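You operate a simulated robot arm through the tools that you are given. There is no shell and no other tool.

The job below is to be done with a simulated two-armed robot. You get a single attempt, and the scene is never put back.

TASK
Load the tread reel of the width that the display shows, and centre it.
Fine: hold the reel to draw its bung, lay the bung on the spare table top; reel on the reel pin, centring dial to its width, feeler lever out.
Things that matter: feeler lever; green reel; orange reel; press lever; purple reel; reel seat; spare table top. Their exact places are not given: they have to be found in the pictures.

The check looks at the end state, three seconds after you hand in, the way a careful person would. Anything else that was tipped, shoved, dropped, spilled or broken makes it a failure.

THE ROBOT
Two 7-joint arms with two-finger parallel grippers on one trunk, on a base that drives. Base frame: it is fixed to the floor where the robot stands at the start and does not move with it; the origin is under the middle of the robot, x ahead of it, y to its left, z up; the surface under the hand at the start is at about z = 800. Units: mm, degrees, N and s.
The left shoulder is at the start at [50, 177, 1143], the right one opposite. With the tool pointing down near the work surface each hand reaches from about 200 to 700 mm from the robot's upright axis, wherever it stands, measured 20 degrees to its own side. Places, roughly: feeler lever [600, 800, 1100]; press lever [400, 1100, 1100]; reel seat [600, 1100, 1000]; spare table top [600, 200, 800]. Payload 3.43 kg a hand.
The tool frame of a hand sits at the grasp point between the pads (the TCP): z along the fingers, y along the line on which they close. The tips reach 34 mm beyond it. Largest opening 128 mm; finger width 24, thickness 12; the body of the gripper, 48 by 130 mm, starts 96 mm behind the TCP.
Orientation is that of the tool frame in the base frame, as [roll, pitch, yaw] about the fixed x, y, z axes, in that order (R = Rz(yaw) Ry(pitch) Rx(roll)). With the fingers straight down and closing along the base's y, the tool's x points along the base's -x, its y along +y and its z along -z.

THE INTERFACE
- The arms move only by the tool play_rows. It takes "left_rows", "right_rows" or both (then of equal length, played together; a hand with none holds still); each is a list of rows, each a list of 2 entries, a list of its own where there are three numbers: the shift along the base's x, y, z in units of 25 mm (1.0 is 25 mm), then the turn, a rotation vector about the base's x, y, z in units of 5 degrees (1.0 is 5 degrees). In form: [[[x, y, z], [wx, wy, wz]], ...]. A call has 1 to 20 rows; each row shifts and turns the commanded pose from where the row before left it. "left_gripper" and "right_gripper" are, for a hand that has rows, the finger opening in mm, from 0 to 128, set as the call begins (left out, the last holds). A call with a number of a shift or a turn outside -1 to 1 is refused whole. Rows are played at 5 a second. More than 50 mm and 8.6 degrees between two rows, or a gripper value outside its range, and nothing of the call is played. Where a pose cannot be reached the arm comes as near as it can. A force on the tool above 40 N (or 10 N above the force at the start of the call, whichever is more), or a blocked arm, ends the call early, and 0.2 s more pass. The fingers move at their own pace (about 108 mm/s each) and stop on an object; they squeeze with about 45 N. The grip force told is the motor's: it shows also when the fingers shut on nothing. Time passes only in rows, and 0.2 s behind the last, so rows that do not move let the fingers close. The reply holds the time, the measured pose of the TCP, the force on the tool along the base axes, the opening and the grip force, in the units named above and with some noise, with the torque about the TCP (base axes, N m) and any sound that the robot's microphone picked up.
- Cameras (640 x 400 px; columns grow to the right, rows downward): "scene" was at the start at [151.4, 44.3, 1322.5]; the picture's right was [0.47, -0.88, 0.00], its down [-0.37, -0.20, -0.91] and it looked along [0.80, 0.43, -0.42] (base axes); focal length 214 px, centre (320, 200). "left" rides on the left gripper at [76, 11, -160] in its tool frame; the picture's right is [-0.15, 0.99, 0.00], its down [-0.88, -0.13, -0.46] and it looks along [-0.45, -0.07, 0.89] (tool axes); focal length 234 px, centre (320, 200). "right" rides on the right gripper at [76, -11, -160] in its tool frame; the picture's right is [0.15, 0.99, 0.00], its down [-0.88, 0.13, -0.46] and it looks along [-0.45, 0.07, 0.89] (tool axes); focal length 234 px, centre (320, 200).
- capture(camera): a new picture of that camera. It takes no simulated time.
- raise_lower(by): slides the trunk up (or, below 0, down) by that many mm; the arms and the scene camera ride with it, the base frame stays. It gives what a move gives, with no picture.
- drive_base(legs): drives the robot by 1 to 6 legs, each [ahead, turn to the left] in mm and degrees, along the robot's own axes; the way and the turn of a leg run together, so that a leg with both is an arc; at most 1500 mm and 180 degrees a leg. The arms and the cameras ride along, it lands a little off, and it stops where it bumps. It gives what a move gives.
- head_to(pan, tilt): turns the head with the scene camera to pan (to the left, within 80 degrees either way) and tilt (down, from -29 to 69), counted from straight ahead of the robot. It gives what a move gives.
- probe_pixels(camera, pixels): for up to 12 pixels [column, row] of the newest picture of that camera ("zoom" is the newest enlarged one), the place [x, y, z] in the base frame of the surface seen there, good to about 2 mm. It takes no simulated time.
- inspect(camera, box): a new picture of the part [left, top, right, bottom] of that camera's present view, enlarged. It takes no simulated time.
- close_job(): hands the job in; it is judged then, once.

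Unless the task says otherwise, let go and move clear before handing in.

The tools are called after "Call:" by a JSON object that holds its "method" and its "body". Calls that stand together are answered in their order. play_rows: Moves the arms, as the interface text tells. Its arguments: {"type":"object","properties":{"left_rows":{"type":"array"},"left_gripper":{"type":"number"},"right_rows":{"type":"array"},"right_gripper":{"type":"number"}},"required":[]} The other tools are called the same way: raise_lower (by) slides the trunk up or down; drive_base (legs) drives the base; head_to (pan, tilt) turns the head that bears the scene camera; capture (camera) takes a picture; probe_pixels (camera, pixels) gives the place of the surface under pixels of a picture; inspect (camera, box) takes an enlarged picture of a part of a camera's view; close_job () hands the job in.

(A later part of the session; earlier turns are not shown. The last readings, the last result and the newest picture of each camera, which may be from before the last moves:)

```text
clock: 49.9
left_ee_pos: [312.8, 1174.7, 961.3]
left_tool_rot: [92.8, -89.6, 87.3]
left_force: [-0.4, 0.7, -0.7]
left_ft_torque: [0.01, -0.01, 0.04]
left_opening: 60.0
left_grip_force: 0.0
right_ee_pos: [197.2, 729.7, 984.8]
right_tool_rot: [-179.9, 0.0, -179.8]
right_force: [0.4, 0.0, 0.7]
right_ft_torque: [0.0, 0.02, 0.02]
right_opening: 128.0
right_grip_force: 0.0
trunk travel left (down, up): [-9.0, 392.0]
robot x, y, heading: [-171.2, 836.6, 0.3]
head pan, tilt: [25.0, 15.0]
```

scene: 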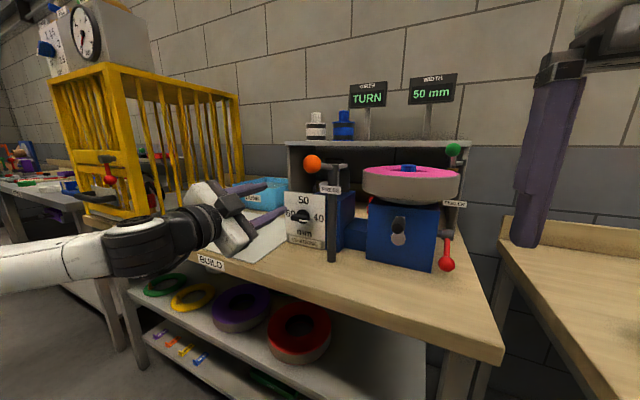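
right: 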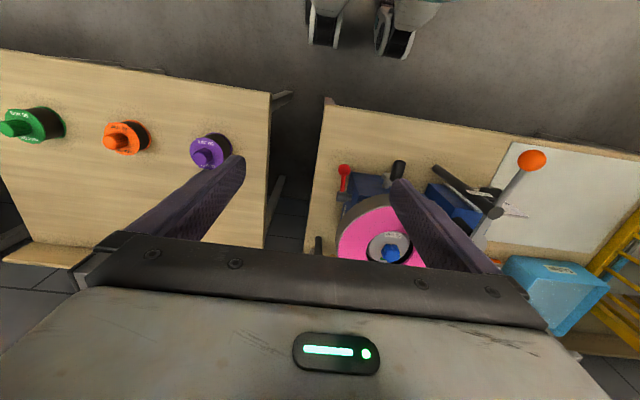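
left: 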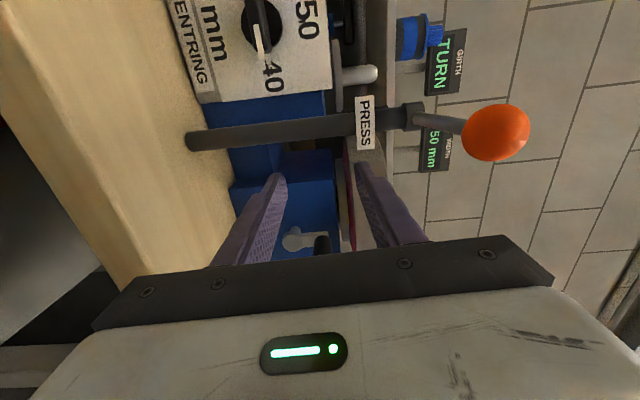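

The full −180° roll works here. I'll take a left-camera picture from this pose to refine the knob's centre.

Call:
{"method": "capture", "body": {"camera": "left"}}

Call:
{"method": "capture", "body": {"camera": "scene"}}

```text
taken
```

left: 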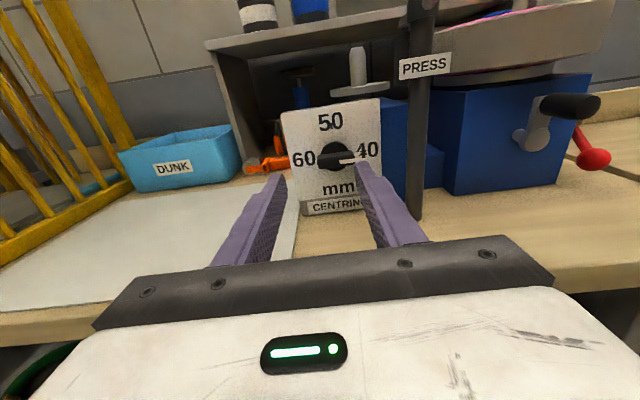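

```text
taken
```

scene: 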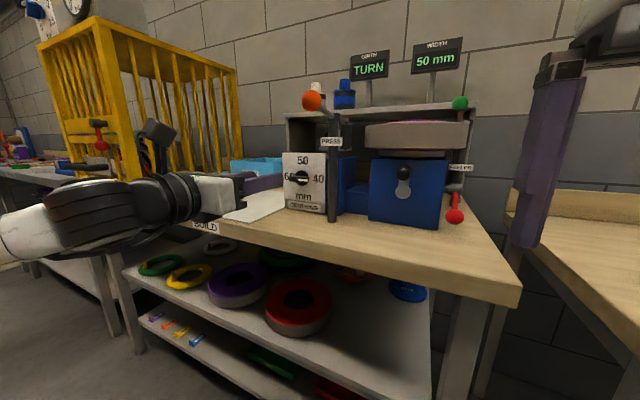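

Call:
{"method": "inspect", "body": {"camera": "left", "box": [275, 90, 395, 220]}}

Call:
{"method": "probe_pixels", "body": {"camera": "zoom", "pixels": [[215, 200], [260, 200], [310, 200], [260, 195], [260, 207], [330, 205], [300, 185], [300, 225], [250, 185], [250, 225], [230, 60], [330, 110]]}}

Call:
{"method": "inspect", "body": {"camera": "scene", "box": [275, 145, 335, 215]}}

Call:
{"method": "probe_pixels", "body": {"camera": "zoom", "pixels": [[280, 195], [240, 195], [320, 195], [280, 185], [280, 205], [340, 195], [280, 170], [270, 215], [220, 195], [360, 195]]}}

```text
3.08 times, centred on (335, 155) of left
```

zoom: 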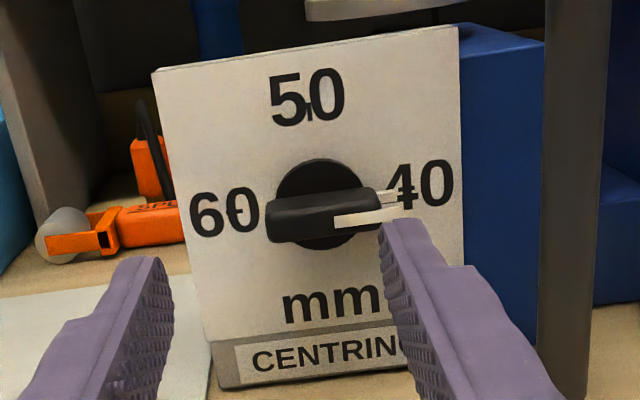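

```text
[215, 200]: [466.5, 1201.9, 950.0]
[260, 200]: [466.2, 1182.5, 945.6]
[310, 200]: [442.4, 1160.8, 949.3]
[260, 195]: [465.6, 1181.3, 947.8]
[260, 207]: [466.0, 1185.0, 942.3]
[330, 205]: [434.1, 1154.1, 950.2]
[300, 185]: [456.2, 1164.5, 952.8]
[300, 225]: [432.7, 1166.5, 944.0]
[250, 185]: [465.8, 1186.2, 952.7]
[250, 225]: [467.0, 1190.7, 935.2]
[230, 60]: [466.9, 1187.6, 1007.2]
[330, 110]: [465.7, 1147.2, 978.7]
```

```text
5.71 times, centred on (305, 180) of scene
```

zoom: 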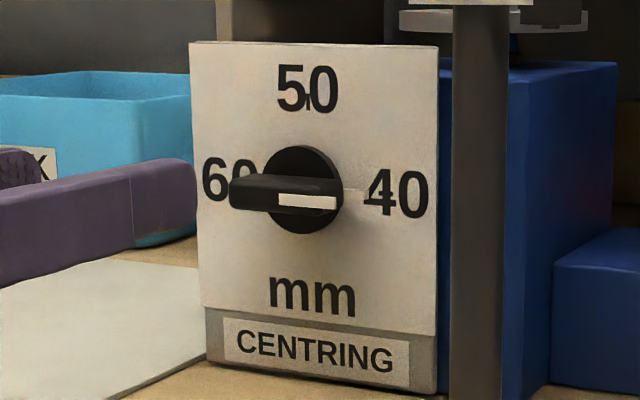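

```text
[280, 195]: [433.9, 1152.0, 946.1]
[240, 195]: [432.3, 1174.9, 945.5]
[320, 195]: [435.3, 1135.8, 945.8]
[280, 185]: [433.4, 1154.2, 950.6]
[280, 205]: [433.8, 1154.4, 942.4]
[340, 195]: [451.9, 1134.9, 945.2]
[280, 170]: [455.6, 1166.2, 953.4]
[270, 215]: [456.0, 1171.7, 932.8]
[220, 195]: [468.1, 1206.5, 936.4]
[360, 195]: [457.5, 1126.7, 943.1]
```

The bar's face centre is at about (433,1153,946.5). I'll roll back +90° and come to a pre-grasp at (365,1153,946.5).

Call:
{"method": "play_rows", "body": {"left_rows": [[[0.11, -0.048, -0.033], [1, 0, 0]], [[0.11, -0.048, -0.033], [1, 0, 0]], [[0.11, -0.048, -0.033], [1, 0, 0]], [[0.11, -0.048, -0.033], [1, 0, 0]], [[0.11, -0.048, -0.033], [1, 0, 0]], [[0.11, -0.048, -0.033], [1, 0, 0]], [[0.11, -0.048, -0.033], [1, 0, 0]], [[0.11, -0.048, -0.033], [1, 0, 0]], [[0.11, -0.048, -0.033], [1, 0, 0]], [[0.11, -0.048, -0.033], [1, 0, 0]], [[0.11, -0.048, -0.033], [1, 0, 0]], [[0.11, -0.048, -0.033], [1, 0, 0]], [[0.11, -0.048, -0.033], [1, 0, 0]], [[0.11, -0.048, -0.033], [1, 0, 0]], [[0.11, -0.048, -0.033], [1, 0, 0]], [[0.11, -0.048, -0.033], [1, 0, 0]], [[0.11, -0.048, -0.033], [1, 0, 0]], [[0.11, -0.048, -0.033], [1, 0, 0]]]}}

Call:
{"method": "capture", "body": {"camera": "left"}}

```text
clock: 53.7
left_ee_pos: [362.9, 1153.0, 947.9]
left_tool_rot: [-89.9, -0.2, -90.1]
left_force: [0.0, 0.3, 0.7]
left_ft_torque: [0.0, -0.01, -0.02]
left_opening: 59.8
left_grip_force: 0.1
right_ee_pos: [196.9, 730.1, 985.6]
right_tool_rot: [180.0, -0.1, -179.9]
right_force: [0.5, 0.0, -0.4]
right_ft_torque: [-0.01, -0.02, -0.03]
right_opening: 127.9
right_grip_force: 0.1
trunk travel left (down, up): [-9.0, 392.0]
robot x, y, heading: [-173.9, 838.9, 0.2]
head pan, tilt: [25.0, 15.0]
```

```text
taken
```

left: 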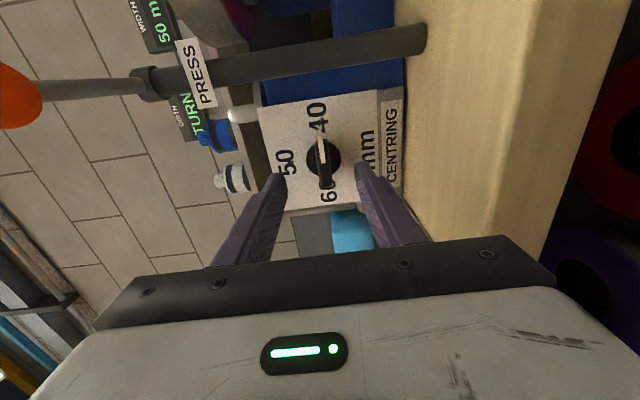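

The bar is centred between the fingers. I'll advance 51 mm, then close on it.

Call:
{"method": "play_rows", "body": {"left_rows": [[[0.5, 0, -0.01], [0, 0, 0]], [[0.5, 0, -0.01], [0, 0, 0]], [[0.5, 0, -0.01], [0, 0, 0]], [[0.5, 0, -0.01], [0, 0, 0]]]}}

Call:
{"method": "play_rows", "body": {"left_rows": [[[0, 0, 0], [0, 0, 0]], [[0, 0, 0], [0, 0, 0]], [[0, 0, 0], [0, 0, 0]]], "left_gripper": 6}}

```text
clock: 54.7
left_ee_pos: [412.5, 1152.9, 946.8]
left_tool_rot: [-90.0, -0.4, -90.0]
left_force: [-1.1, 0.0, 0.2]
left_ft_torque: [-0.02, -0.06, -0.01]
left_opening: 59.9
left_grip_force: 0.0
right_ee_pos: [197.8, 730.6, 985.5]
right_tool_rot: [179.9, 0.0, -179.9]
right_force: [-0.5, -0.3, 0.2]
right_ft_torque: [0.02, -0.02, 0.0]
right_opening: 127.8
right_grip_force: 0.1
trunk travel left (down, up): [-9.0, 392.0]
robot x, y, heading: [-172.0, 840.6, 0.2]
head pan, tilt: [25.0, 15.0]
```

```text
clock: 55.5
left_ee_pos: [413.9, 1152.1, 944.5]
left_tool_rot: [-90.3, -0.3, -90.0]
left_force: [-5.7, -1.1, -12.2]
left_ft_torque: [-0.01, 0.09, 0.54]
left_opening: 13.7
left_grip_force: 44.9
right_ee_pos: [198.0, 730.5, 985.6]
right_tool_rot: [180.0, 0.0, -179.7]
right_force: [-0.9, 0.0, 0.0]
right_ft_torque: [-0.01, 0.01, 0.02]
right_opening: 127.9
right_grip_force: 0.0
trunk travel left (down, up): [-9.0, 392.0]
robot x, y, heading: [-170.5, 837.7, 0.4]
head pan, tilt: [25.0, 15.0]
```

The bar is gripped (13.7 mm, 45 N). I'll relieve the 2 mm height offset and turn −90° about x so the pointer goes from 40 up to 50.

Call:
{"method": "play_rows", "body": {"left_rows": [[[0, 0, -0.08], [0, 0, 0]], [[0, 0, 0], [-1, 0, 0]], [[0, 0, 0], [-1, 0, 0]], [[0, 0, 0], [-1, 0, 0]], [[0, 0, 0], [-1, 0, 0]], [[0, 0, 0], [-1, 0, 0]], [[0, 0, 0], [-1, 0, 0]]]}}

```text
clock: 57.1
left_ee_pos: [413.5, 1152.6, 946.0]
left_tool_rot: [-89.8, -30.2, -90.1]
left_force: [-2.4, -0.9, -3.4]
left_ft_torque: [0.02, -0.11, -0.59]
left_opening: 13.7
left_grip_force: 45.3
right_ee_pos: [196.7, 730.1, 986.0]
right_tool_rot: [-180.0, 0.0, -179.7]
right_force: [0.4, 0.3, 0.6]
right_ft_torque: [0.01, -0.03, 0.01]
right_opening: 128.0
right_grip_force: 0.1
trunk travel left (down, up): [-9.0, 392.0]
robot x, y, heading: [-173.3, 842.6, 0.3]
head pan, tilt: [25.0, 15.0]
```

It turns smoothly (30° done, small forces). I'll continue the remaining 60°.

Call:
{"method": "play_rows", "body": {"left_rows": [[[0, 0, 0], [-1, 0, 0]], [[0, 0, 0], [-1, 0, 0]], [[0, 0, 0], [-1, 0, 0]], [[0, 0, 0], [-1, 0, 0]], [[0, 0, 0], [-1, 0, 0]], [[0, 0, 0], [-1, 0, 0]], [[0, 0, 0], [-1, 0, 0]], [[0, 0, 0], [-1, 0, 0]], [[0, 0, 0], [-1, 0, 0]], [[0, 0, 0], [-1, 0, 0]], [[0, 0, 0], [-1, 0, 0]], [[0, 0, 0], [-1, 0, 0]]]}}

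Call:
{"method": "inspect", "body": {"camera": "scene", "box": [265, 130, 345, 220]}}

Call:
{"method": "inspect", "body": {"camera": "left", "box": [255, 90, 395, 220]}}

```text
clock: 59.7
left_ee_pos: [413.3, 1156.9, 946.7]
left_tool_rot: [48.2, -89.5, 132.3]
left_force: [10.6, 14.0, 22.1]
left_ft_torque: [0.14, 0.33, -0.01]
left_opening: 14.1
left_grip_force: 44.7
right_ee_pos: [196.4, 730.2, 985.7]
right_tool_rot: [-180.0, -0.1, -179.7]
right_force: [0.0, 0.6, 0.1]
right_ft_torque: [-0.02, -0.02, -0.03]
right_opening: 127.8
right_grip_force: 0.1
trunk travel left (down, up): [-9.0, 392.0]
robot x, y, heading: [-169.2, 841.5, 0.2]
head pan, tilt: [25.0, 15.0]
```

```text
4.44 times, centred on (305, 175) of scene
```

zoom: 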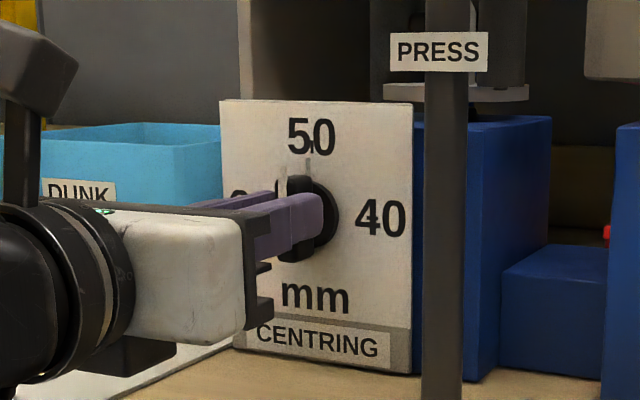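

```text
3.08 times, centred on (325, 155) of left
```

zoom: 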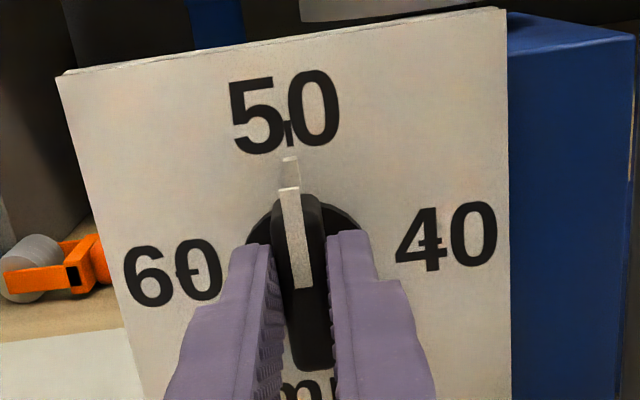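

The pointer now stands at 50 (left zoom (290,200)). I'll open the fingers slightly and look, before retreating.

Call:
{"method": "play_rows", "body": {"left_rows": [[[0, 0, 0], [0, 0, 0]], [[0, 0, 0], [0, 0, 0]]], "left_gripper": 50}}

Call:
{"method": "play_rows", "body": {"left_rows": [[[-1, 0, 0], [0, 0, 0]], [[-1, 0, 0], [0, 0, 0]], [[-1, 0, 0], [0, 0, 0]], [[-1, 0, 0], [0, 0, 0]]]}}

Call:
{"method": "inspect", "body": {"camera": "scene", "box": [265, 130, 345, 220]}}

Call:
{"method": "inspect", "body": {"camera": "left", "box": [255, 90, 395, 220]}}

```text
clock: 60.3
left_ee_pos: [412.9, 1152.6, 942.8]
left_tool_rot: [123.5, -89.6, 56.2]
left_force: [0.5, 0.0, 0.0]
left_ft_torque: [-0.02, 0.01, 0.0]
left_opening: 50.0
left_grip_force: 0.1
right_ee_pos: [196.3, 730.5, 986.2]
right_tool_rot: [180.0, 0.1, -179.9]
right_force: [-0.2, 0.0, 0.4]
right_ft_torque: [-0.01, -0.03, -0.02]
right_opening: 128.0
right_grip_force: 0.0
trunk travel left (down, up): [-9.0, 392.0]
robot x, y, heading: [-174.3, 841.6, 0.5]
head pan, tilt: [25.0, 15.0]
```

```text
clock: 61.3
left_ee_pos: [313.5, 1152.5, 945.3]
left_tool_rot: [97.0, -89.8, 83.0]
left_force: [-0.3, 0.4, 0.5]
left_ft_torque: [-0.02, 0.0, -0.01]
left_opening: 50.2
left_grip_force: 0.0
right_ee_pos: [197.3, 730.8, 985.6]
right_tool_rot: [-180.0, 0.0, -179.7]
right_force: [0.3, 0.1, -0.5]
right_ft_torque: [0.0, 0.01, -0.03]
right_opening: 127.9
right_grip_force: 0.1
trunk travel left (down, up): [-9.0, 392.0]
robot x, y, heading: [-170.7, 837.0, 0.3]
head pan, tilt: [25.0, 15.0]
```

```text
4.44 times, centred on (305, 175) of scene
```

zoom: 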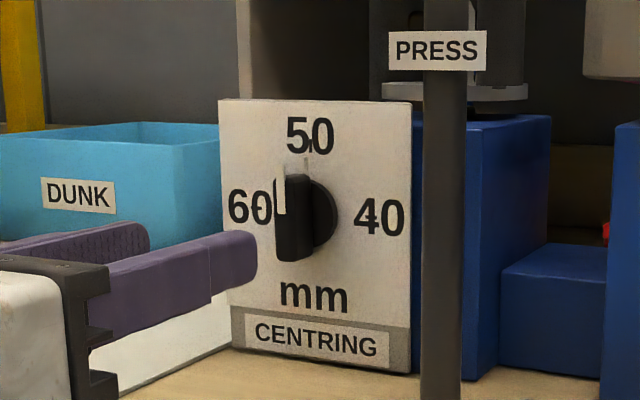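

```text
3.08 times, centred on (325, 155) of left
```

zoom: 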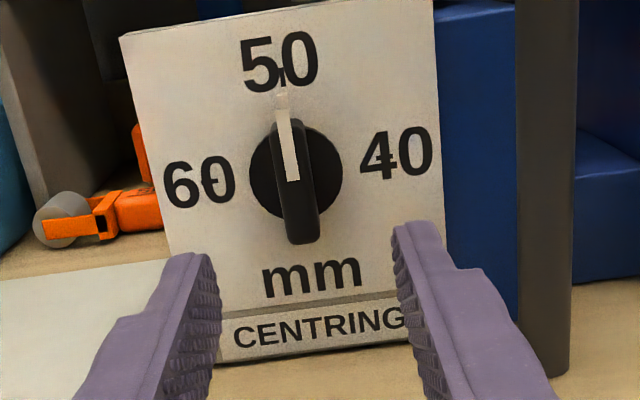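

The dial pointer is at 50 now. Next I'll withdraw the left hand, raise the trunk, and roll the hand back.

Call:
{"method": "play_rows", "body": {"left_rows": [[[-1, 0.3, 0.3], [1, 0, 0]], [[-0.5, 0.3, 0.3], [1, 0, 0]], [[0, 0.3, 0], [1, 0, 0]], [[0, 0, 0], [1, 0, 0]], [[0, 0, 0], [1, 0, 0]], [[0, 0, 0], [1, 0, 0]], [[0, 0, 0], [1, 0, 0]], [[0, 0, 0], [1, 0, 0]], [[0, 0, 0], [1, 0, 0]], [[0, 0, 0], [1, 0, 0]], [[0, 0, 0], [1, 0, 0]], [[0, 0, 0], [1, 0, 0]], [[0, 0, 0], [1, 0, 0]], [[0, 0, 0], [1, 0, 0]], [[0, 0, 0], [1, 0, 0]], [[0, 0, 0], [1, 0, 0]], [[0, 0, 0], [1, 0, 0]], [[0, 0, 0], [1, 0, 0]]]}}

Call:
{"method": "raise_lower", "body": {"by": 250}}

```text
clock: 65.1
left_ee_pos: [280.8, 1177.0, 961.4]
left_tool_rot: [-89.9, -0.2, -90.0]
left_force: [0.1, 0.2, 0.6]
left_ft_torque: [-0.01, -0.01, 0.01]
left_opening: 50.0
left_grip_force: 0.0
left hand out of reach, approached as far as the arm can: row 1
right_ee_pos: [197.9, 730.2, 985.1]
right_tool_rot: [179.9, 0.0, -179.8]
right_force: [0.1, -0.4, -0.8]
right_ft_torque: [-0.01, 0.0, -0.01]
right_opening: 128.0
right_grip_force: 0.0
trunk travel left (down, up): [-9.0, 392.0]
robot x, y, heading: [-170.4, 840.4, 0.4]
head pan, tilt: [25.0, 15.0]
```

```text
clock: 67.7
left_ee_pos: [279.1, 1176.9, 1210.9]
left_tool_rot: [-90.0, -0.2, -90.0]
left_force: [-0.6, 0.4, -0.3]
left_ft_torque: [0.01, -0.01, 0.0]
left_opening: 50.0
left_grip_force: 0.0
right_ee_pos: [197.0, 730.5, 1236.3]
right_tool_rot: [180.0, 0.0, -179.8]
right_force: [0.2, 0.0, 1.1]
right_ft_torque: [-0.02, 0.01, 0.01]
right_opening: 127.9
right_grip_force: 0.1
trunk travel left (down, up): [-259.0, 142.0]
robot x, y, heading: [-177.6, 840.0, 0.3]
head pan, tilt: [25.0, 15.0]
```

Continue: roll another +90° to the natural horizontal pose.

Call:
{"method": "play_rows", "body": {"left_rows": [[[0, 0, 0], [1, 0, 0]], [[0, 0, 0], [1, 0, 0]], [[0, 0, 0], [1, 0, 0]], [[0, 0, 0], [1, 0, 0]], [[0, 0, 0], [1, 0, 0]], [[0, 0, 0], [1, 0, 0]], [[0, 0, 0], [1, 0, 0]], [[0, 0, 0], [1, 0, 0]], [[0, 0, 0], [1, 0, 0]], [[0, 0, 0], [1, 0, 0]], [[0, 0, 0], [1, 0, 0]], [[0, 0, 0], [1, 0, 0]], [[0, 0, 0], [1, 0, 0]], [[0, 0, 0], [1, 0, 0]], [[0, 0, 0], [1, 0, 0]], [[0, 0, 0], [1, 0, 0]], [[0, 0, 0], [1, 0, 0]], [[0, 0, 0], [1, 0, 0]]]}}

Call:
{"method": "play_rows", "body": {"left_rows": [[[-0.4, -0.15, 0.1], [0, 1, 0]], [[-0.4, -0.15, 0.1], [0, 1, 0]], [[-0.4, -0.15, 0.1], [0, 1, 0]], [[-0.4, -0.15, 0.1], [0, 1, 0]], [[-0.4, -0.15, 0.1], [0, 1, 0]], [[-0.4, -0.15, 0.1], [0, 1, 0]], [[-0.4, -0.15, 0.1], [0, 1, 0]], [[-0.4, -0.15, 0.1], [0, 1, 0]], [[-0.4, -0.15, 0.1], [0, 1, 0]], [[-0.4, -0.15, 0.1], [0, 1, 0]], [[-0.4, -0.15, 0.1], [0, 1, 0]], [[-0.4, -0.15, 0.1], [0, 1, 0]], [[-0.4, -0.15, 0.1], [0, 1, 0]], [[-0.4, -0.15, 0.1], [0, 1, 0]], [[-0.4, -0.15, 0.1], [0, 1, 0]], [[-0.4, -0.15, 0.1], [0, 1, 0]], [[-0.4, -0.15, 0.1], [0, 1, 0]], [[-0.4, -0.15, 0.1], [0, 1, 0]]]}}

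```text
clock: 71.5
left_ee_pos: [278.9, 1176.4, 1211.5]
left_tool_rot: [-81.2, 89.8, -81.1]
left_force: [0.6, -0.8, -0.2]
left_ft_torque: [0.01, -0.02, -0.02]
left_opening: 50.0
left_grip_force: 0.0
right_ee_pos: [196.1, 730.0, 1235.1]
right_tool_rot: [-180.0, -0.1, -179.7]
right_force: [-0.1, -0.6, -0.3]
right_ft_torque: [-0.02, -0.03, -0.02]
right_opening: 128.0
right_grip_force: 0.1
trunk travel left (down, up): [-259.0, 142.0]
robot x, y, heading: [-171.4, 841.2, 0.4]
head pan, tilt: [25.0, 15.0]
```

```text
clock: 75.3
left_ee_pos: [99.9, 1108.6, 1257.4]
left_tool_rot: [-180.0, 0.0, -179.9]
left_force: [0.1, 0.8, -0.5]
left_ft_torque: [0.02, 0.01, -0.02]
left_opening: 50.1
left_grip_force: 0.0
right_ee_pos: [195.9, 729.6, 1236.4]
right_tool_rot: [179.9, 0.0, -179.8]
right_force: [-0.8, -0.8, -0.6]
right_ft_torque: [0.07, -0.06, 0.01]
right_opening: 127.9
right_grip_force: 0.1
trunk travel left (down, up): [-259.0, 142.0]
robot x, y, heading: [-170.2, 839.7, 0.2]
head pan, tilt: [25.0, 15.0]
```

Left hand is back to pointing down. Now drive forward again and look at the feeler up close.

Call:
{"method": "drive_base", "body": {"legs": [[150, 0]]}}

Call:
{"method": "head_to", "body": {"pan": -8, "tilt": 20}}

Call:
{"method": "capture", "body": {"camera": "scene"}}

Call:
{"method": "capture", "body": {"camera": "right"}}

```text
clock: 76.7
left_ee_pos: [250.0, 1110.0, 1257.2]
left_tool_rot: [-180.0, 0.0, -179.8]
left_force: [0.7, -0.2, 0.3]
left_ft_torque: [0.03, 0.04, 0.02]
left_opening: 50.0
left_grip_force: 0.0
right_ee_pos: [348.1, 731.6, 1234.6]
right_tool_rot: [180.0, 0.0, -179.8]
right_force: [0.4, -1.0, 0.8]
right_ft_torque: [-0.01, 0.01, 0.0]
right_opening: 127.8
right_grip_force: 0.1
trunk travel left (down, up): [-259.0, 142.0]
robot x, y, heading: [-22.3, 840.7, 0.0]
head pan, tilt: [25.0, 15.0]
```

```text
clock: 77.7
left_ee_pos: [249.4, 1109.3, 1258.1]
left_tool_rot: [-179.9, 0.0, -179.8]
left_force: [-0.2, 0.4, 0.2]
left_ft_torque: [0.02, -0.03, -0.01]
left_opening: 50.1
left_grip_force: 0.0
right_ee_pos: [347.6, 731.2, 1236.0]
right_tool_rot: [-179.9, 0.0, -179.8]
right_force: [0.7, -0.3, 0.0]
right_ft_torque: [0.0, 0.04, -0.02]
right_opening: 128.3
right_grip_force: 0.1
trunk travel left (down, up): [-259.0, 142.0]
robot x, y, heading: [-22.7, 841.3, -0.0]
head pan, tilt: [-8.0, 20.0]
```

```text
taken
```

scene: 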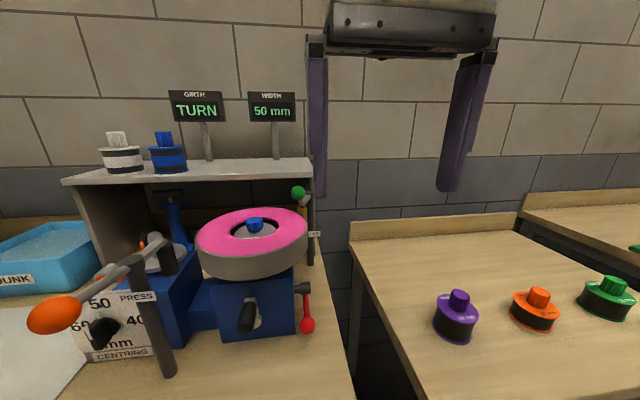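

```text
taken
```

right: 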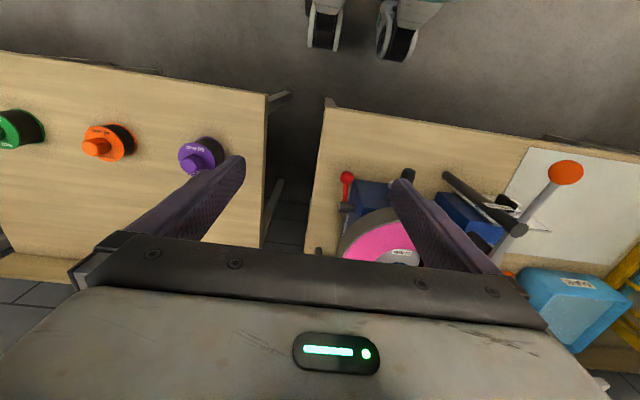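

I'll enlarge the feeler region (around (300,205)) and probe it along with the shelf edges.

Call:
{"method": "inspect", "body": {"camera": "scene", "box": [270, 165, 340, 285]}}

Call:
{"method": "probe_pixels", "body": {"camera": "zoom", "pixels": [[275, 90], [290, 110], [265, 115], [300, 60], [315, 115], [270, 150], [285, 150], [330, 220], [300, 20], [330, 40], [250, 60], [325, 130]]}}

Call:
{"method": "probe_pixels", "body": {"camera": "scene", "pixels": [[310, 160], [310, 180], [200, 180], [240, 165], [312, 200], [90, 200], [205, 125], [276, 135], [255, 228], [250, 218], [345, 370], [330, 330]]}}

```text
3.33 times, centred on (305, 225) of scene
```

zoom: 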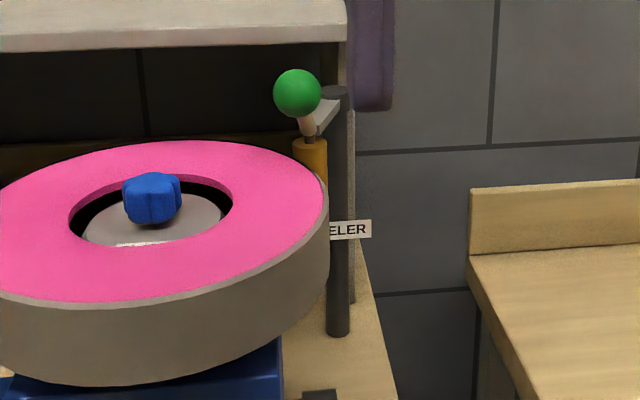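

```text
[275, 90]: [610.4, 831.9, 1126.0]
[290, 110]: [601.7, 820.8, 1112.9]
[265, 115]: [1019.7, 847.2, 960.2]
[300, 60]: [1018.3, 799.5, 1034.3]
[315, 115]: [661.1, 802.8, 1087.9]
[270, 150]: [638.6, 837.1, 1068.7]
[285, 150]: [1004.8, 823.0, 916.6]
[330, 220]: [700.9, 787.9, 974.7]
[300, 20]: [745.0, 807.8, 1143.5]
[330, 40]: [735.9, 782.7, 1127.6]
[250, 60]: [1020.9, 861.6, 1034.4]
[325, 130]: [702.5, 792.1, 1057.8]
```

```text
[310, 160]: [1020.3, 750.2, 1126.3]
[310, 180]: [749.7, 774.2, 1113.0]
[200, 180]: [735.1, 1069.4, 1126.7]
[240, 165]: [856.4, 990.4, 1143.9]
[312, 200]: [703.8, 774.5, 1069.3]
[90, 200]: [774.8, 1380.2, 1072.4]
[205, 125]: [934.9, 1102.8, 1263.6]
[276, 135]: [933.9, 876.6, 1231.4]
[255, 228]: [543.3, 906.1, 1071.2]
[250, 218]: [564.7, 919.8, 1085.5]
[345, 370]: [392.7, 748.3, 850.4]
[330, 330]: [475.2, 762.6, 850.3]
```

The ball centre is about (613,822,1118), lever pivots about the post at (708,783); shelf front at x≈735. I'll raise the trunk for reach and move the right hand above the ball.

Call:
{"method": "raise_lower", "body": {"by": 130}}

Call:
{"method": "play_rows", "body": {"right_rows": [[[0.8, 0.28, -0.2], [0, 0, 0]], [[0.8, 0.28, -0.2], [0, 0, 0]], [[0.8, 0.28, -0.2], [0, 0, 0]], [[0.8, 0.28, -0.2], [0, 0, 0]], [[0.8, 0.28, -0.2], [0, 0, 0]], [[0.8, 0.28, -0.2], [0, 0, 0]], [[0.8, 0.28, -0.2], [0, 0, 0]], [[0.8, 0.28, -0.2], [0, 0, 0]], [[0.8, 0.28, -0.2], [0, 0, 0]], [[0.8, 0.28, -0.2], [0, 0, 0]], [[0.8, 0.28, -0.2], [0, 0, 0]], [[0.8, 0.28, -0.2], [0, 0, 0]], [[0.8, 0.28, -0.2], [0, 0, 0]]], "right_gripper": 70}}

Call:
{"method": "capture", "body": {"camera": "right"}}

```text
clock: 79.2
left_ee_pos: [249.4, 1110.2, 1387.1]
left_tool_rot: [-179.9, 0.0, -179.7]
left_force: [0.1, 0.0, 0.0]
left_ft_torque: [-0.01, 0.0, 0.01]
left_opening: 49.9
left_grip_force: 0.0
right_ee_pos: [346.8, 730.5, 1366.1]
right_tool_rot: [180.0, 0.0, -179.8]
right_force: [-0.5, -0.1, -0.1]
right_ft_torque: [-0.01, 0.02, 0.01]
right_opening: 128.0
right_grip_force: 0.0
trunk travel left (down, up): [-389.0, 12.0]
robot x, y, heading: [-19.0, 837.2, 0.2]
head pan, tilt: [-8.0, 20.0]
```

```text
clock: 82.0
left_ee_pos: [249.2, 1108.3, 1388.0]
left_tool_rot: [180.0, 0.0, -179.8]
left_force: [0.4, 0.9, -0.2]
left_ft_torque: [-0.01, 0.02, -0.01]
left_opening: 50.1
left_grip_force: 0.1
right_ee_pos: [487.3, 780.1, 1331.9]
right_tool_rot: [180.0, 0.0, -179.8]
right_force: [0.8, 1.2, -0.4]
right_ft_torque: [-0.02, 0.0, 0.0]
right_opening: 69.9
right_grip_force: 0.0
right hand out of reach, approached as far as the arm can: row 8, 9, 10, 11, 12, 13
trunk travel left (down, up): [-389.0, 12.0]
robot x, y, heading: [-21.0, 842.2, 0.2]
head pan, tilt: [-8.0, 20.0]
```

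```text
taken
```

right: 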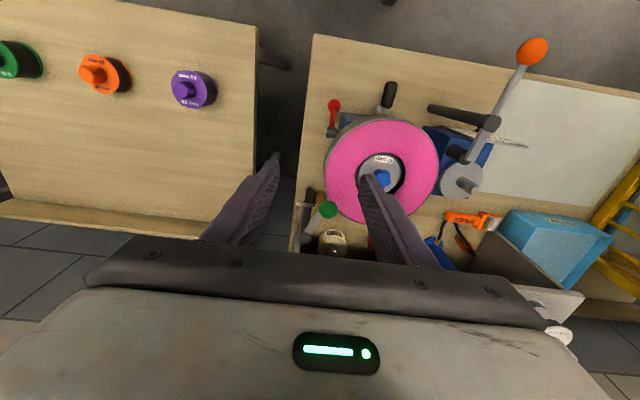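

The arm needs a lower height to reach forward; the picture shows the feeler ball at (325,210) beside the drum. I'll descend to z≈1180 and then go forward.

Call:
{"method": "play_rows", "body": {"right_rows": [[[0, 0, -1], [0, 0, 0]], [[0, 0, -1], [0, 0, 0]], [[0, 0, -1], [0, 0, 0]], [[0, 0, -1], [0, 0, 0]], [[0, 0, -1], [0, 0, 0]], [[0.2, 0, -1], [0, 0, 0]], [[0.6, 0.2, 0], [0, 0, 0]], [[0.6, 0.2, 0], [0, 0, 0]], [[0.6, 0.2, 0], [0, 0, 0]], [[0.6, 0.2, 0], [0, 0, 0]]], "right_gripper": 70}}

Call:
{"method": "capture", "body": {"camera": "right"}}

Call:
{"method": "capture", "body": {"camera": "scene"}}

```text
clock: 84.2
left_ee_pos: [249.5, 1109.8, 1387.1]
left_tool_rot: [-179.8, 0.0, -179.8]
left_force: [0.2, 0.3, -0.1]
left_ft_torque: [-0.03, -0.02, 0.0]
left_opening: 49.7
left_grip_force: 0.0
right_ee_pos: [551.6, 802.2, 1183.0]
right_tool_rot: [-180.0, 0.0, -179.6]
right_force: [-1.0, 0.0, 0.2]
right_ft_torque: [0.0, 0.01, 0.04]
right_opening: 69.9
right_grip_force: 0.1
trunk travel left (down, up): [-389.0, 12.0]
robot x, y, heading: [-18.6, 839.4, 0.4]
head pan, tilt: [-8.0, 20.0]
```

```text
taken
```

right: 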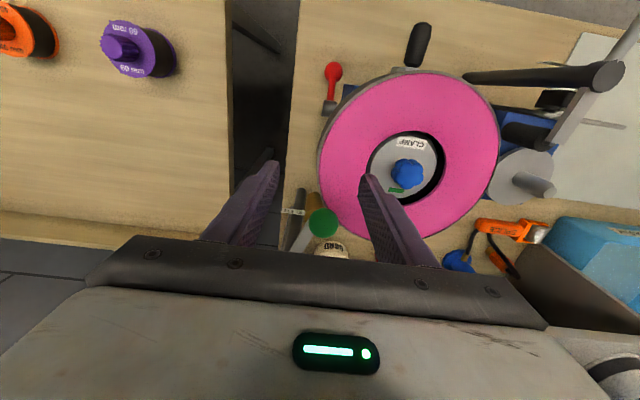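

```text
taken
```

scene: 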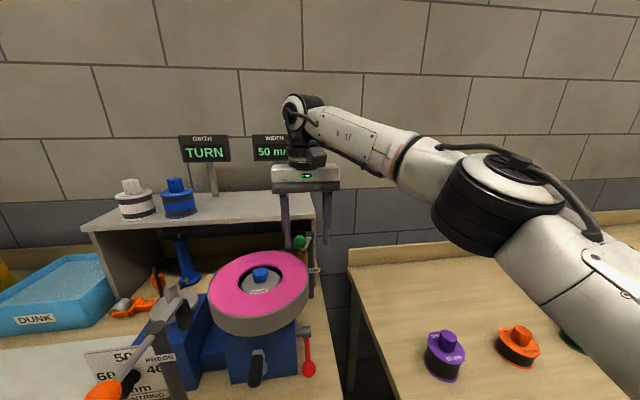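

The right camera sees the green ball at (323,222) and the drum from above. I'll zoom in and probe the feeler geometry.

Call:
{"method": "inspect", "body": {"camera": "right", "box": [270, 170, 390, 265]}}

Call:
{"method": "probe_pixels", "body": {"camera": "right", "pixels": [[323, 222], [315, 215], [330, 230], [313, 203], [300, 238], [297, 205], [290, 212], [407, 172], [325, 180], [497, 150], [395, 72], [380, 236]]}}

```text
4.21 times, centred on (330, 218) of right
```

zoom: 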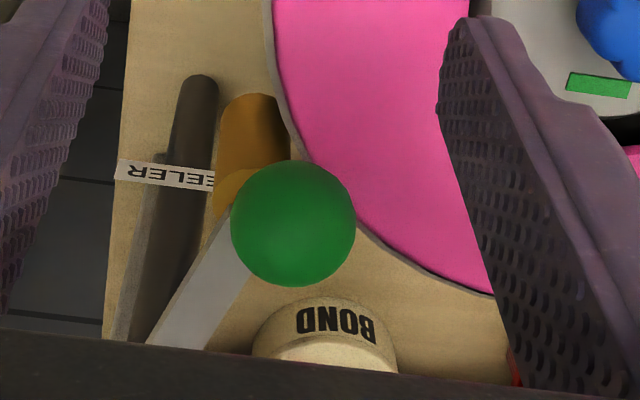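

```text
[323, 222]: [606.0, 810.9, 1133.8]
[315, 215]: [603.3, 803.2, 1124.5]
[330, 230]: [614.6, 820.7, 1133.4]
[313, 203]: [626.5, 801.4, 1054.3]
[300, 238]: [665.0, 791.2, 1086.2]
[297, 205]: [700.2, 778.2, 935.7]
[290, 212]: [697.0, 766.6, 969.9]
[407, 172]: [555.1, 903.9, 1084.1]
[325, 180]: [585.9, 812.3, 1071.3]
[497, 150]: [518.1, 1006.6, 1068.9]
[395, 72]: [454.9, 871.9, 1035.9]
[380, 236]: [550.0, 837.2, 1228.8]
```

The orange feeler lies against the drum rim, so it is in. I'll position the right hand over the ball at (615,815) and lower onto it.

Call:
{"method": "play_rows", "body": {"right_rows": [[[0.85, 0.17, 0], [0, 0, 0]], [[0.85, 0.17, 0], [0, 0, 0]], [[0.84, 0.17, 0], [0, 0, 0]], [[0, 0, -0.8], [0, 0, 0]], [[0, 0, -0.8], [0, 0, 0]], [[0, 0, -0.6], [0, 0, 0]]], "right_gripper": 70}}

Call:
{"method": "inspect", "body": {"camera": "scene", "box": [240, 140, 360, 300]}}

Call:
{"method": "capture", "body": {"camera": "right"}}

```text
clock: 85.7
left_ee_pos: [250.0, 1108.4, 1387.5]
left_tool_rot: [-179.9, 0.0, -179.9]
left_force: [0.1, -0.4, -1.1]
left_ft_torque: [0.02, 0.01, 0.05]
left_opening: 49.8
left_grip_force: 0.0
right_ee_pos: [572.8, 802.3, 1125.3]
right_tool_rot: [179.9, 0.0, -179.7]
right_force: [0.7, -0.6, 0.4]
right_ft_torque: [0.0, 0.01, 0.0]
right_opening: 70.1
right_grip_force: 0.1
right hand out of reach, approached as far as the arm can: row 1, 2, 3
trunk travel left (down, up): [-389.0, 12.0]
robot x, y, heading: [-18.6, 840.5, 0.1]
head pan, tilt: [-8.0, 20.0]
```

```text
2.50 times, centred on (300, 220) of scene
```

zoom: 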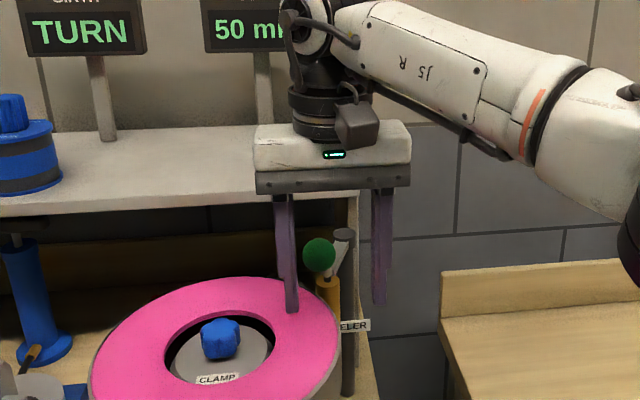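

```text
taken
```

right: 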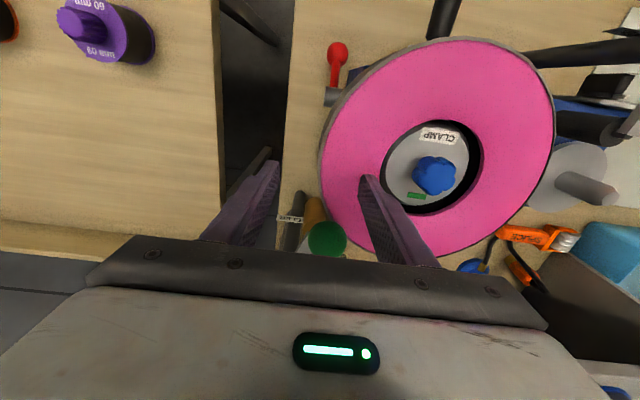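

The hand sits at (573,802,1125), reach-limited. Pitching the hand 30° forward should extend reach; I'll do that moving toward the ball with the fingers straddling it.

Call:
{"method": "play_rows", "body": {"right_rows": [[[0, 0, 0.2], [0, -1, 0]], [[0, 0, 0.2], [0, -1, 0]], [[0.2, 0.1, 0], [0, -1, 0]], [[0.3, 0.1, 0], [0, -1, 0]], [[0.4, 0.1, 0], [0, -1, 0]], [[0.4, 0.1, 0], [0, -1, 0]], [[0.3, 0.1, 0], [0, 0, 0]]], "right_gripper": 70}}

Call:
{"method": "inspect", "body": {"camera": "scene", "box": [240, 140, 360, 300]}}

Call:
{"method": "capture", "body": {"camera": "right"}}

```text
clock: 87.2
left_ee_pos: [248.1, 1110.2, 1386.4]
left_tool_rot: [-180.0, 0.0, -179.8]
left_force: [1.0, 0.2, 0.4]
left_ft_torque: [0.02, -0.01, -0.04]
left_opening: 49.7
left_grip_force: 0.2
right_ee_pos: [612.8, 815.3, 1134.3]
right_tool_rot: [-179.8, 30.1, -179.7]
right_force: [0.1, 0.5, 0.5]
right_ft_torque: [-0.02, 0.04, -0.01]
right_opening: 70.0
right_grip_force: 0.2
trunk travel left (down, up): [-389.0, 12.0]
robot x, y, heading: [-21.5, 838.1, 0.0]
head pan, tilt: [-8.0, 20.0]
```

```text
2.50 times, centred on (300, 220) of scene
```

zoom: 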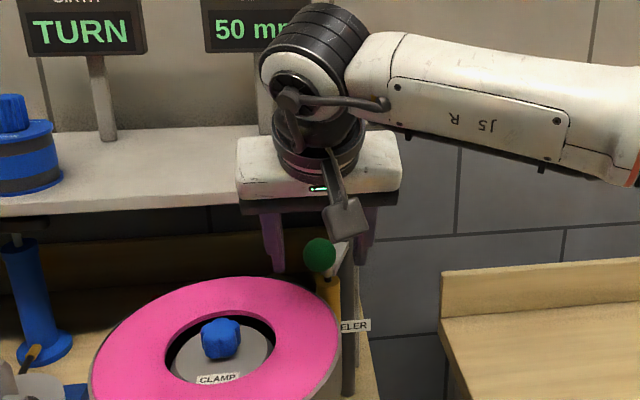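

```text
taken
```

right: 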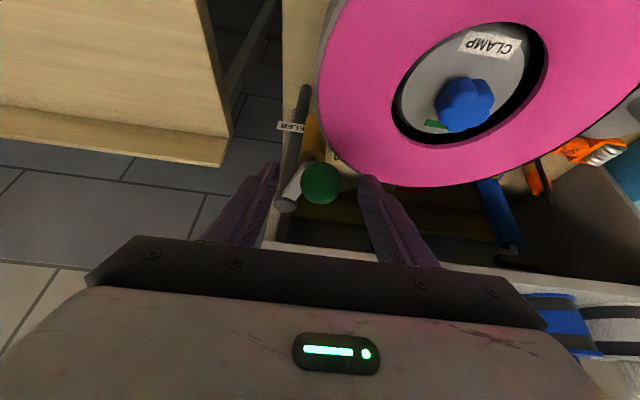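

The ball is between the fingers. I'll close to a loose cage and swing the lever along its arc about the post (711,780), away from the drum, watching force.

Call:
{"method": "play_rows", "body": {"right_rows": [[[0, 0, -0.25], [0, 0, 0]], [[0, 0, 0], [0, 0, 0]]], "right_gripper": 44}}

Call:
{"method": "play_rows", "body": {"right_rows": [[[-0.107, -0.34, 0], [0, 0, 1]], [[-0.077, -0.348, 0], [0, 0, 1]], [[-0.046, -0.353, 0], [0, 0, 1]], [[-0.016, -0.356, 0], [0, 0, 1]]]}}

Call:
{"method": "inspect", "body": {"camera": "scene", "box": [170, 120, 360, 300]}}

Call:
{"method": "capture", "body": {"camera": "right"}}

```text
clock: 87.8
left_ee_pos: [250.4, 1109.9, 1387.6]
left_tool_rot: [179.9, 0.0, -179.7]
left_force: [0.3, 0.0, -0.1]
left_ft_torque: [-0.01, 0.01, 0.0]
left_opening: 50.1
left_grip_force: 0.0
right_ee_pos: [611.1, 814.4, 1127.6]
right_tool_rot: [-179.9, 29.9, -179.6]
right_force: [0.1, 0.6, -0.5]
right_ft_torque: [-0.02, -0.02, 0.02]
right_opening: 44.2
right_grip_force: 0.0
trunk travel left (down, up): [-389.0, 12.0]
robot x, y, heading: [-22.2, 838.3, 0.2]
head pan, tilt: [-8.0, 20.0]
```

```text
clock: 88.8
left_ee_pos: [249.0, 1109.1, 1388.0]
left_tool_rot: [179.9, 0.1, -179.9]
left_force: [-0.5, -0.3, 0.0]
left_ft_torque: [0.02, 0.0, -0.03]
left_opening: 50.2
left_grip_force: 0.2
right_ee_pos: [605.1, 780.4, 1127.4]
right_tool_rot: [-179.8, 29.9, -159.5]
right_force: [0.2, -0.1, -0.3]
right_ft_torque: [-0.02, 0.03, 0.02]
right_opening: 44.1
right_grip_force: 0.1
trunk travel left (down, up): [-389.0, 12.0]
robot x, y, heading: [-23.1, 840.3, 0.0]
head pan, tilt: [-8.0, 20.0]
```

```text
2.22 times, centred on (265, 210) of scene
```

zoom: 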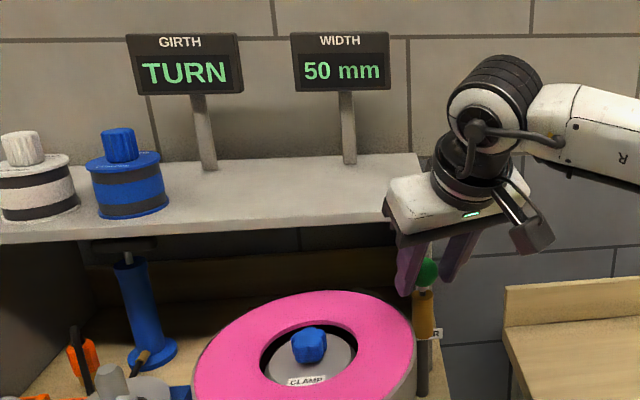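

```text
taken
```

right: 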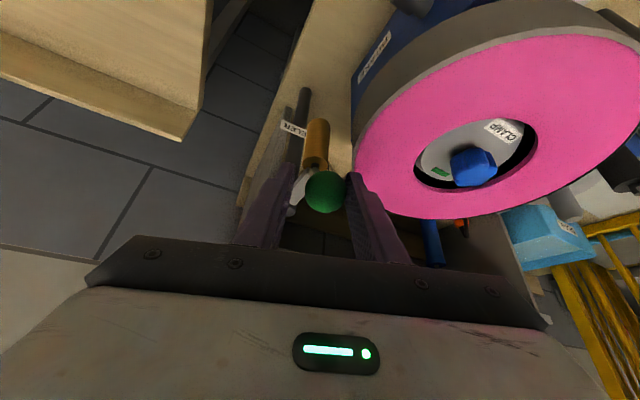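

The feeler is moving away from the drum freely (no force). Continue the arc for another 20°.

Call:
{"method": "play_rows", "body": {"right_rows": [[[0.016, -0.356, 0], [0, 0, 1]], [[0.046, -0.353, 0], [0, 0, 1]], [[0.077, -0.348, 0], [0, 0, 1]], [[0.107, -0.34, 0], [0, 0, 1]]]}}

Call:
{"method": "capture", "body": {"camera": "right"}}

Call:
{"method": "capture", "body": {"camera": "scene"}}

```text
clock: 89.8
left_ee_pos: [249.7, 1109.6, 1388.1]
left_tool_rot: [-179.9, 0.1, -179.8]
left_force: [0.6, 0.2, -0.1]
left_ft_torque: [0.02, 0.01, 0.03]
left_opening: 50.2
left_grip_force: 0.0
right_ee_pos: [609.9, 748.9, 1127.2]
right_tool_rot: [-180.0, 30.0, -142.3]
right_force: [-0.2, 0.1, 0.6]
right_ft_torque: [0.01, -0.01, -0.03]
right_opening: 44.0
right_grip_force: 0.0
right hand out of reach, approached as far as the arm can: row 4
trunk travel left (down, up): [-389.0, 12.0]
robot x, y, heading: [-19.6, 839.1, 0.0]
head pan, tilt: [-8.0, 20.0]
```

```text
taken
```

right: 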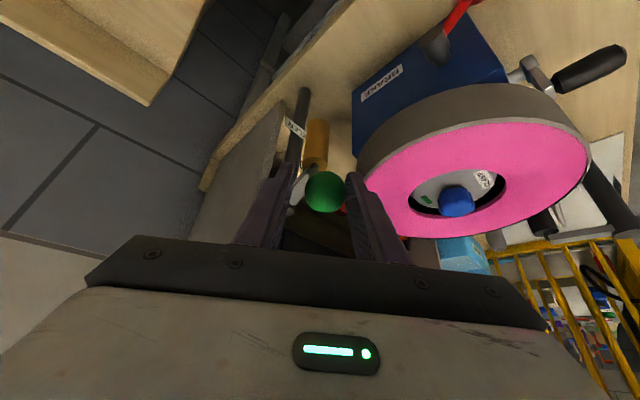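

```text
taken
```

scene: 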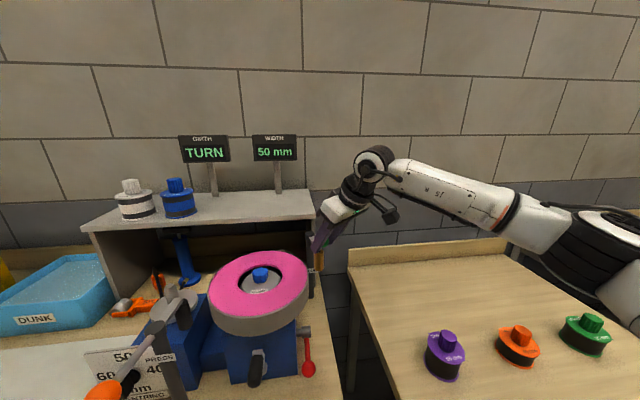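

The lever is now ~38° out. I'll continue along the arc without further yaw and watch for a stop.

Call:
{"method": "play_rows", "body": {"right_rows": [[[0.136, -0.329, 0], [0, 0, 0]], [[0.164, -0.316, 0], [0, 0, 0]], [[0.191, -0.3, 0], [0, 0, 0]], [[0.216, -0.282, 0], [0, 0, 0]]]}}

Call:
{"method": "capture", "body": {"camera": "right"}}

```text
clock: 90.8
left_ee_pos: [249.1, 1110.0, 1387.7]
left_tool_rot: [-180.0, 0.1, -179.9]
left_force: [0.7, 0.3, -0.4]
left_ft_torque: [-0.01, -0.01, 0.0]
left_opening: 50.3
left_grip_force: 0.0
right_ee_pos: [609.7, 748.5, 1126.8]
right_tool_rot: [-179.9, 30.0, -142.2]
right_force: [-0.8, 0.6, -0.2]
right_ft_torque: [-0.02, 0.0, 0.0]
right_opening: 44.0
right_grip_force: 0.0
right hand out of reach, approached as far as the arm can: row 1, 2, 3, 4
trunk travel left (down, up): [-389.0, 12.0]
robot x, y, heading: [-22.2, 842.7, 0.2]
head pan, tilt: [-8.0, 20.0]
```

```text
taken
```

right: 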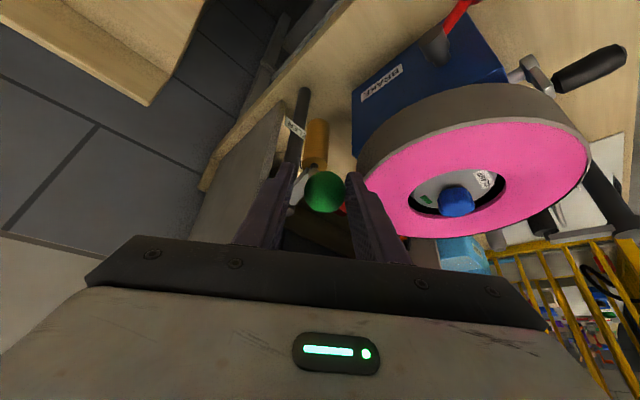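

Reach is limited by the yaw; I'll yaw back while continuing the arc.

Call:
{"method": "play_rows", "body": {"right_rows": [[[0, -0.1, 0], [0, 0, -1]], [[0, -0.1, 0], [0, 0, -1]], [[0, -0.1, 0], [0, 0, -1]], [[0.05, -0.2, 0], [0, 0, -1]], [[0.1, -0.3, 0], [0, 0, 0]], [[0.13, -0.3, 0], [0, 0, 0]], [[0.15, -0.3, 0], [0, 0, 0]], [[0.18, -0.3, 0], [0, 0, 0]]]}}

Call:
{"method": "capture", "body": {"camera": "right"}}

```text
clock: 92.5
left_ee_pos: [248.6, 1110.9, 1387.5]
left_tool_rot: [-179.8, 0.0, -179.9]
left_force: [-0.1, 0.5, 0.7]
left_ft_torque: [0.05, -0.02, -0.02]
left_opening: 49.9
left_grip_force: 0.1
right_ee_pos: [614.0, 732.2, 1127.4]
right_tool_rot: [178.9, 29.7, -158.2]
right_force: [-4.8, 22.6, -1.7]
right_ft_torque: [0.15, 0.06, 0.09]
right_opening: 56.7
right_grip_force: 11.7
trunk travel left (down, up): [-389.0, 12.0]
robot x, y, heading: [-18.4, 837.2, 0.5]
head pan, tilt: [-8.0, 20.0]
stopped in row 8 (right hand): the force on the tool passed its limit at 42 N (the readings are from after the stop); the commanded pose is now the measured one
```

```text
taken
```

right: 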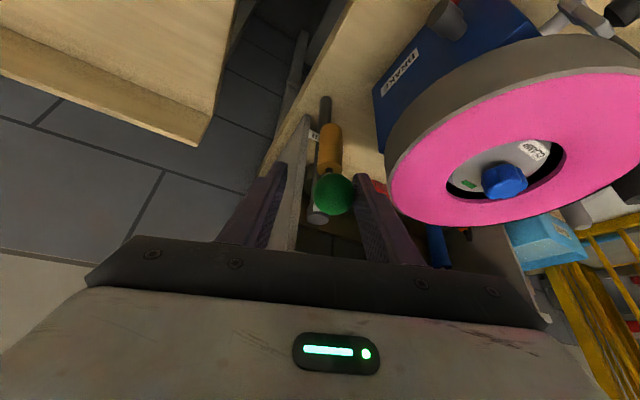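

The lever met its end stop (42 N) with the feeler well clear of the drum. I'll relieve, open wide, and lift the hand away.

Call:
{"method": "play_rows", "body": {"right_rows": [[[0, 0.2, 0], [0, 0, 0]], [[0, 0, 0], [0, 0, 0]]], "right_gripper": 80}}

Call:
{"method": "play_rows", "body": {"right_rows": [[[-0.3, 0, 0.8], [0, 0, 0]], [[-0.3, 0, 0.8], [0, 0, 0]], [[-0.5, 0, 0.8], [0, 1, 0]], [[-0.8, 0, 0.5], [0, 1, 0]], [[-1, 0, 0.3], [0, 1, 0]], [[-1, 0, 0], [0, 1, 0]], [[-1, 0, 0], [0, 1, 0]]]}}

Call:
{"method": "capture", "body": {"camera": "scene"}}

Call:
{"method": "capture", "body": {"camera": "right"}}

```text
clock: 93.1
left_ee_pos: [249.1, 1110.0, 1387.3]
left_tool_rot: [-179.8, 0.0, -179.8]
left_force: [0.9, 0.4, 0.4]
left_ft_torque: [-0.02, -0.02, 0.0]
left_opening: 50.0
left_grip_force: 0.0
right_ee_pos: [616.8, 728.2, 1126.8]
right_tool_rot: [179.3, 29.6, -159.0]
right_force: [0.0, 0.0, 0.6]
right_ft_torque: [0.02, 0.02, 0.0]
right_opening: 80.0
right_grip_force: 0.0
trunk travel left (down, up): [-389.0, 12.0]
robot x, y, heading: [-23.2, 837.4, 0.5]
head pan, tilt: [-8.0, 20.0]
```

```text
clock: 94.7
left_ee_pos: [248.4, 1109.1, 1388.9]
left_tool_rot: [-180.0, 0.0, -179.8]
left_force: [0.1, 0.2, 0.4]
left_ft_torque: [-0.03, 0.01, 0.0]
left_opening: 50.1
left_grip_force: 0.0
right_ee_pos: [493.2, 728.8, 1204.9]
right_tool_rot: [170.4, 6.0, -161.7]
right_force: [-0.8, -0.3, -0.2]
right_ft_torque: [0.02, -0.01, 0.0]
right_opening: 79.7
right_grip_force: 0.0
trunk travel left (down, up): [-389.0, 12.0]
robot x, y, heading: [-22.8, 844.4, 0.5]
head pan, tilt: [-8.0, 20.0]
```

```text
taken
```

scene: 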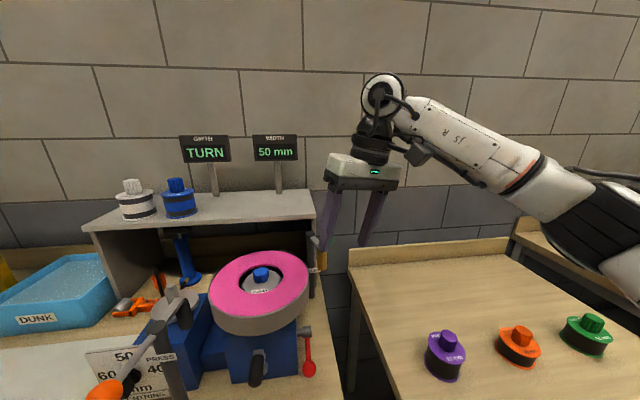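

```text
taken
```

right: 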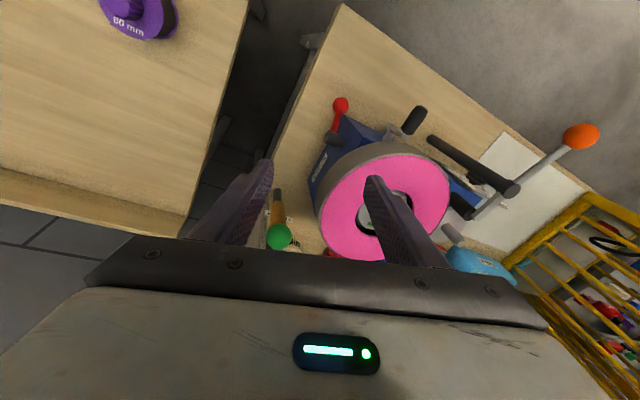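

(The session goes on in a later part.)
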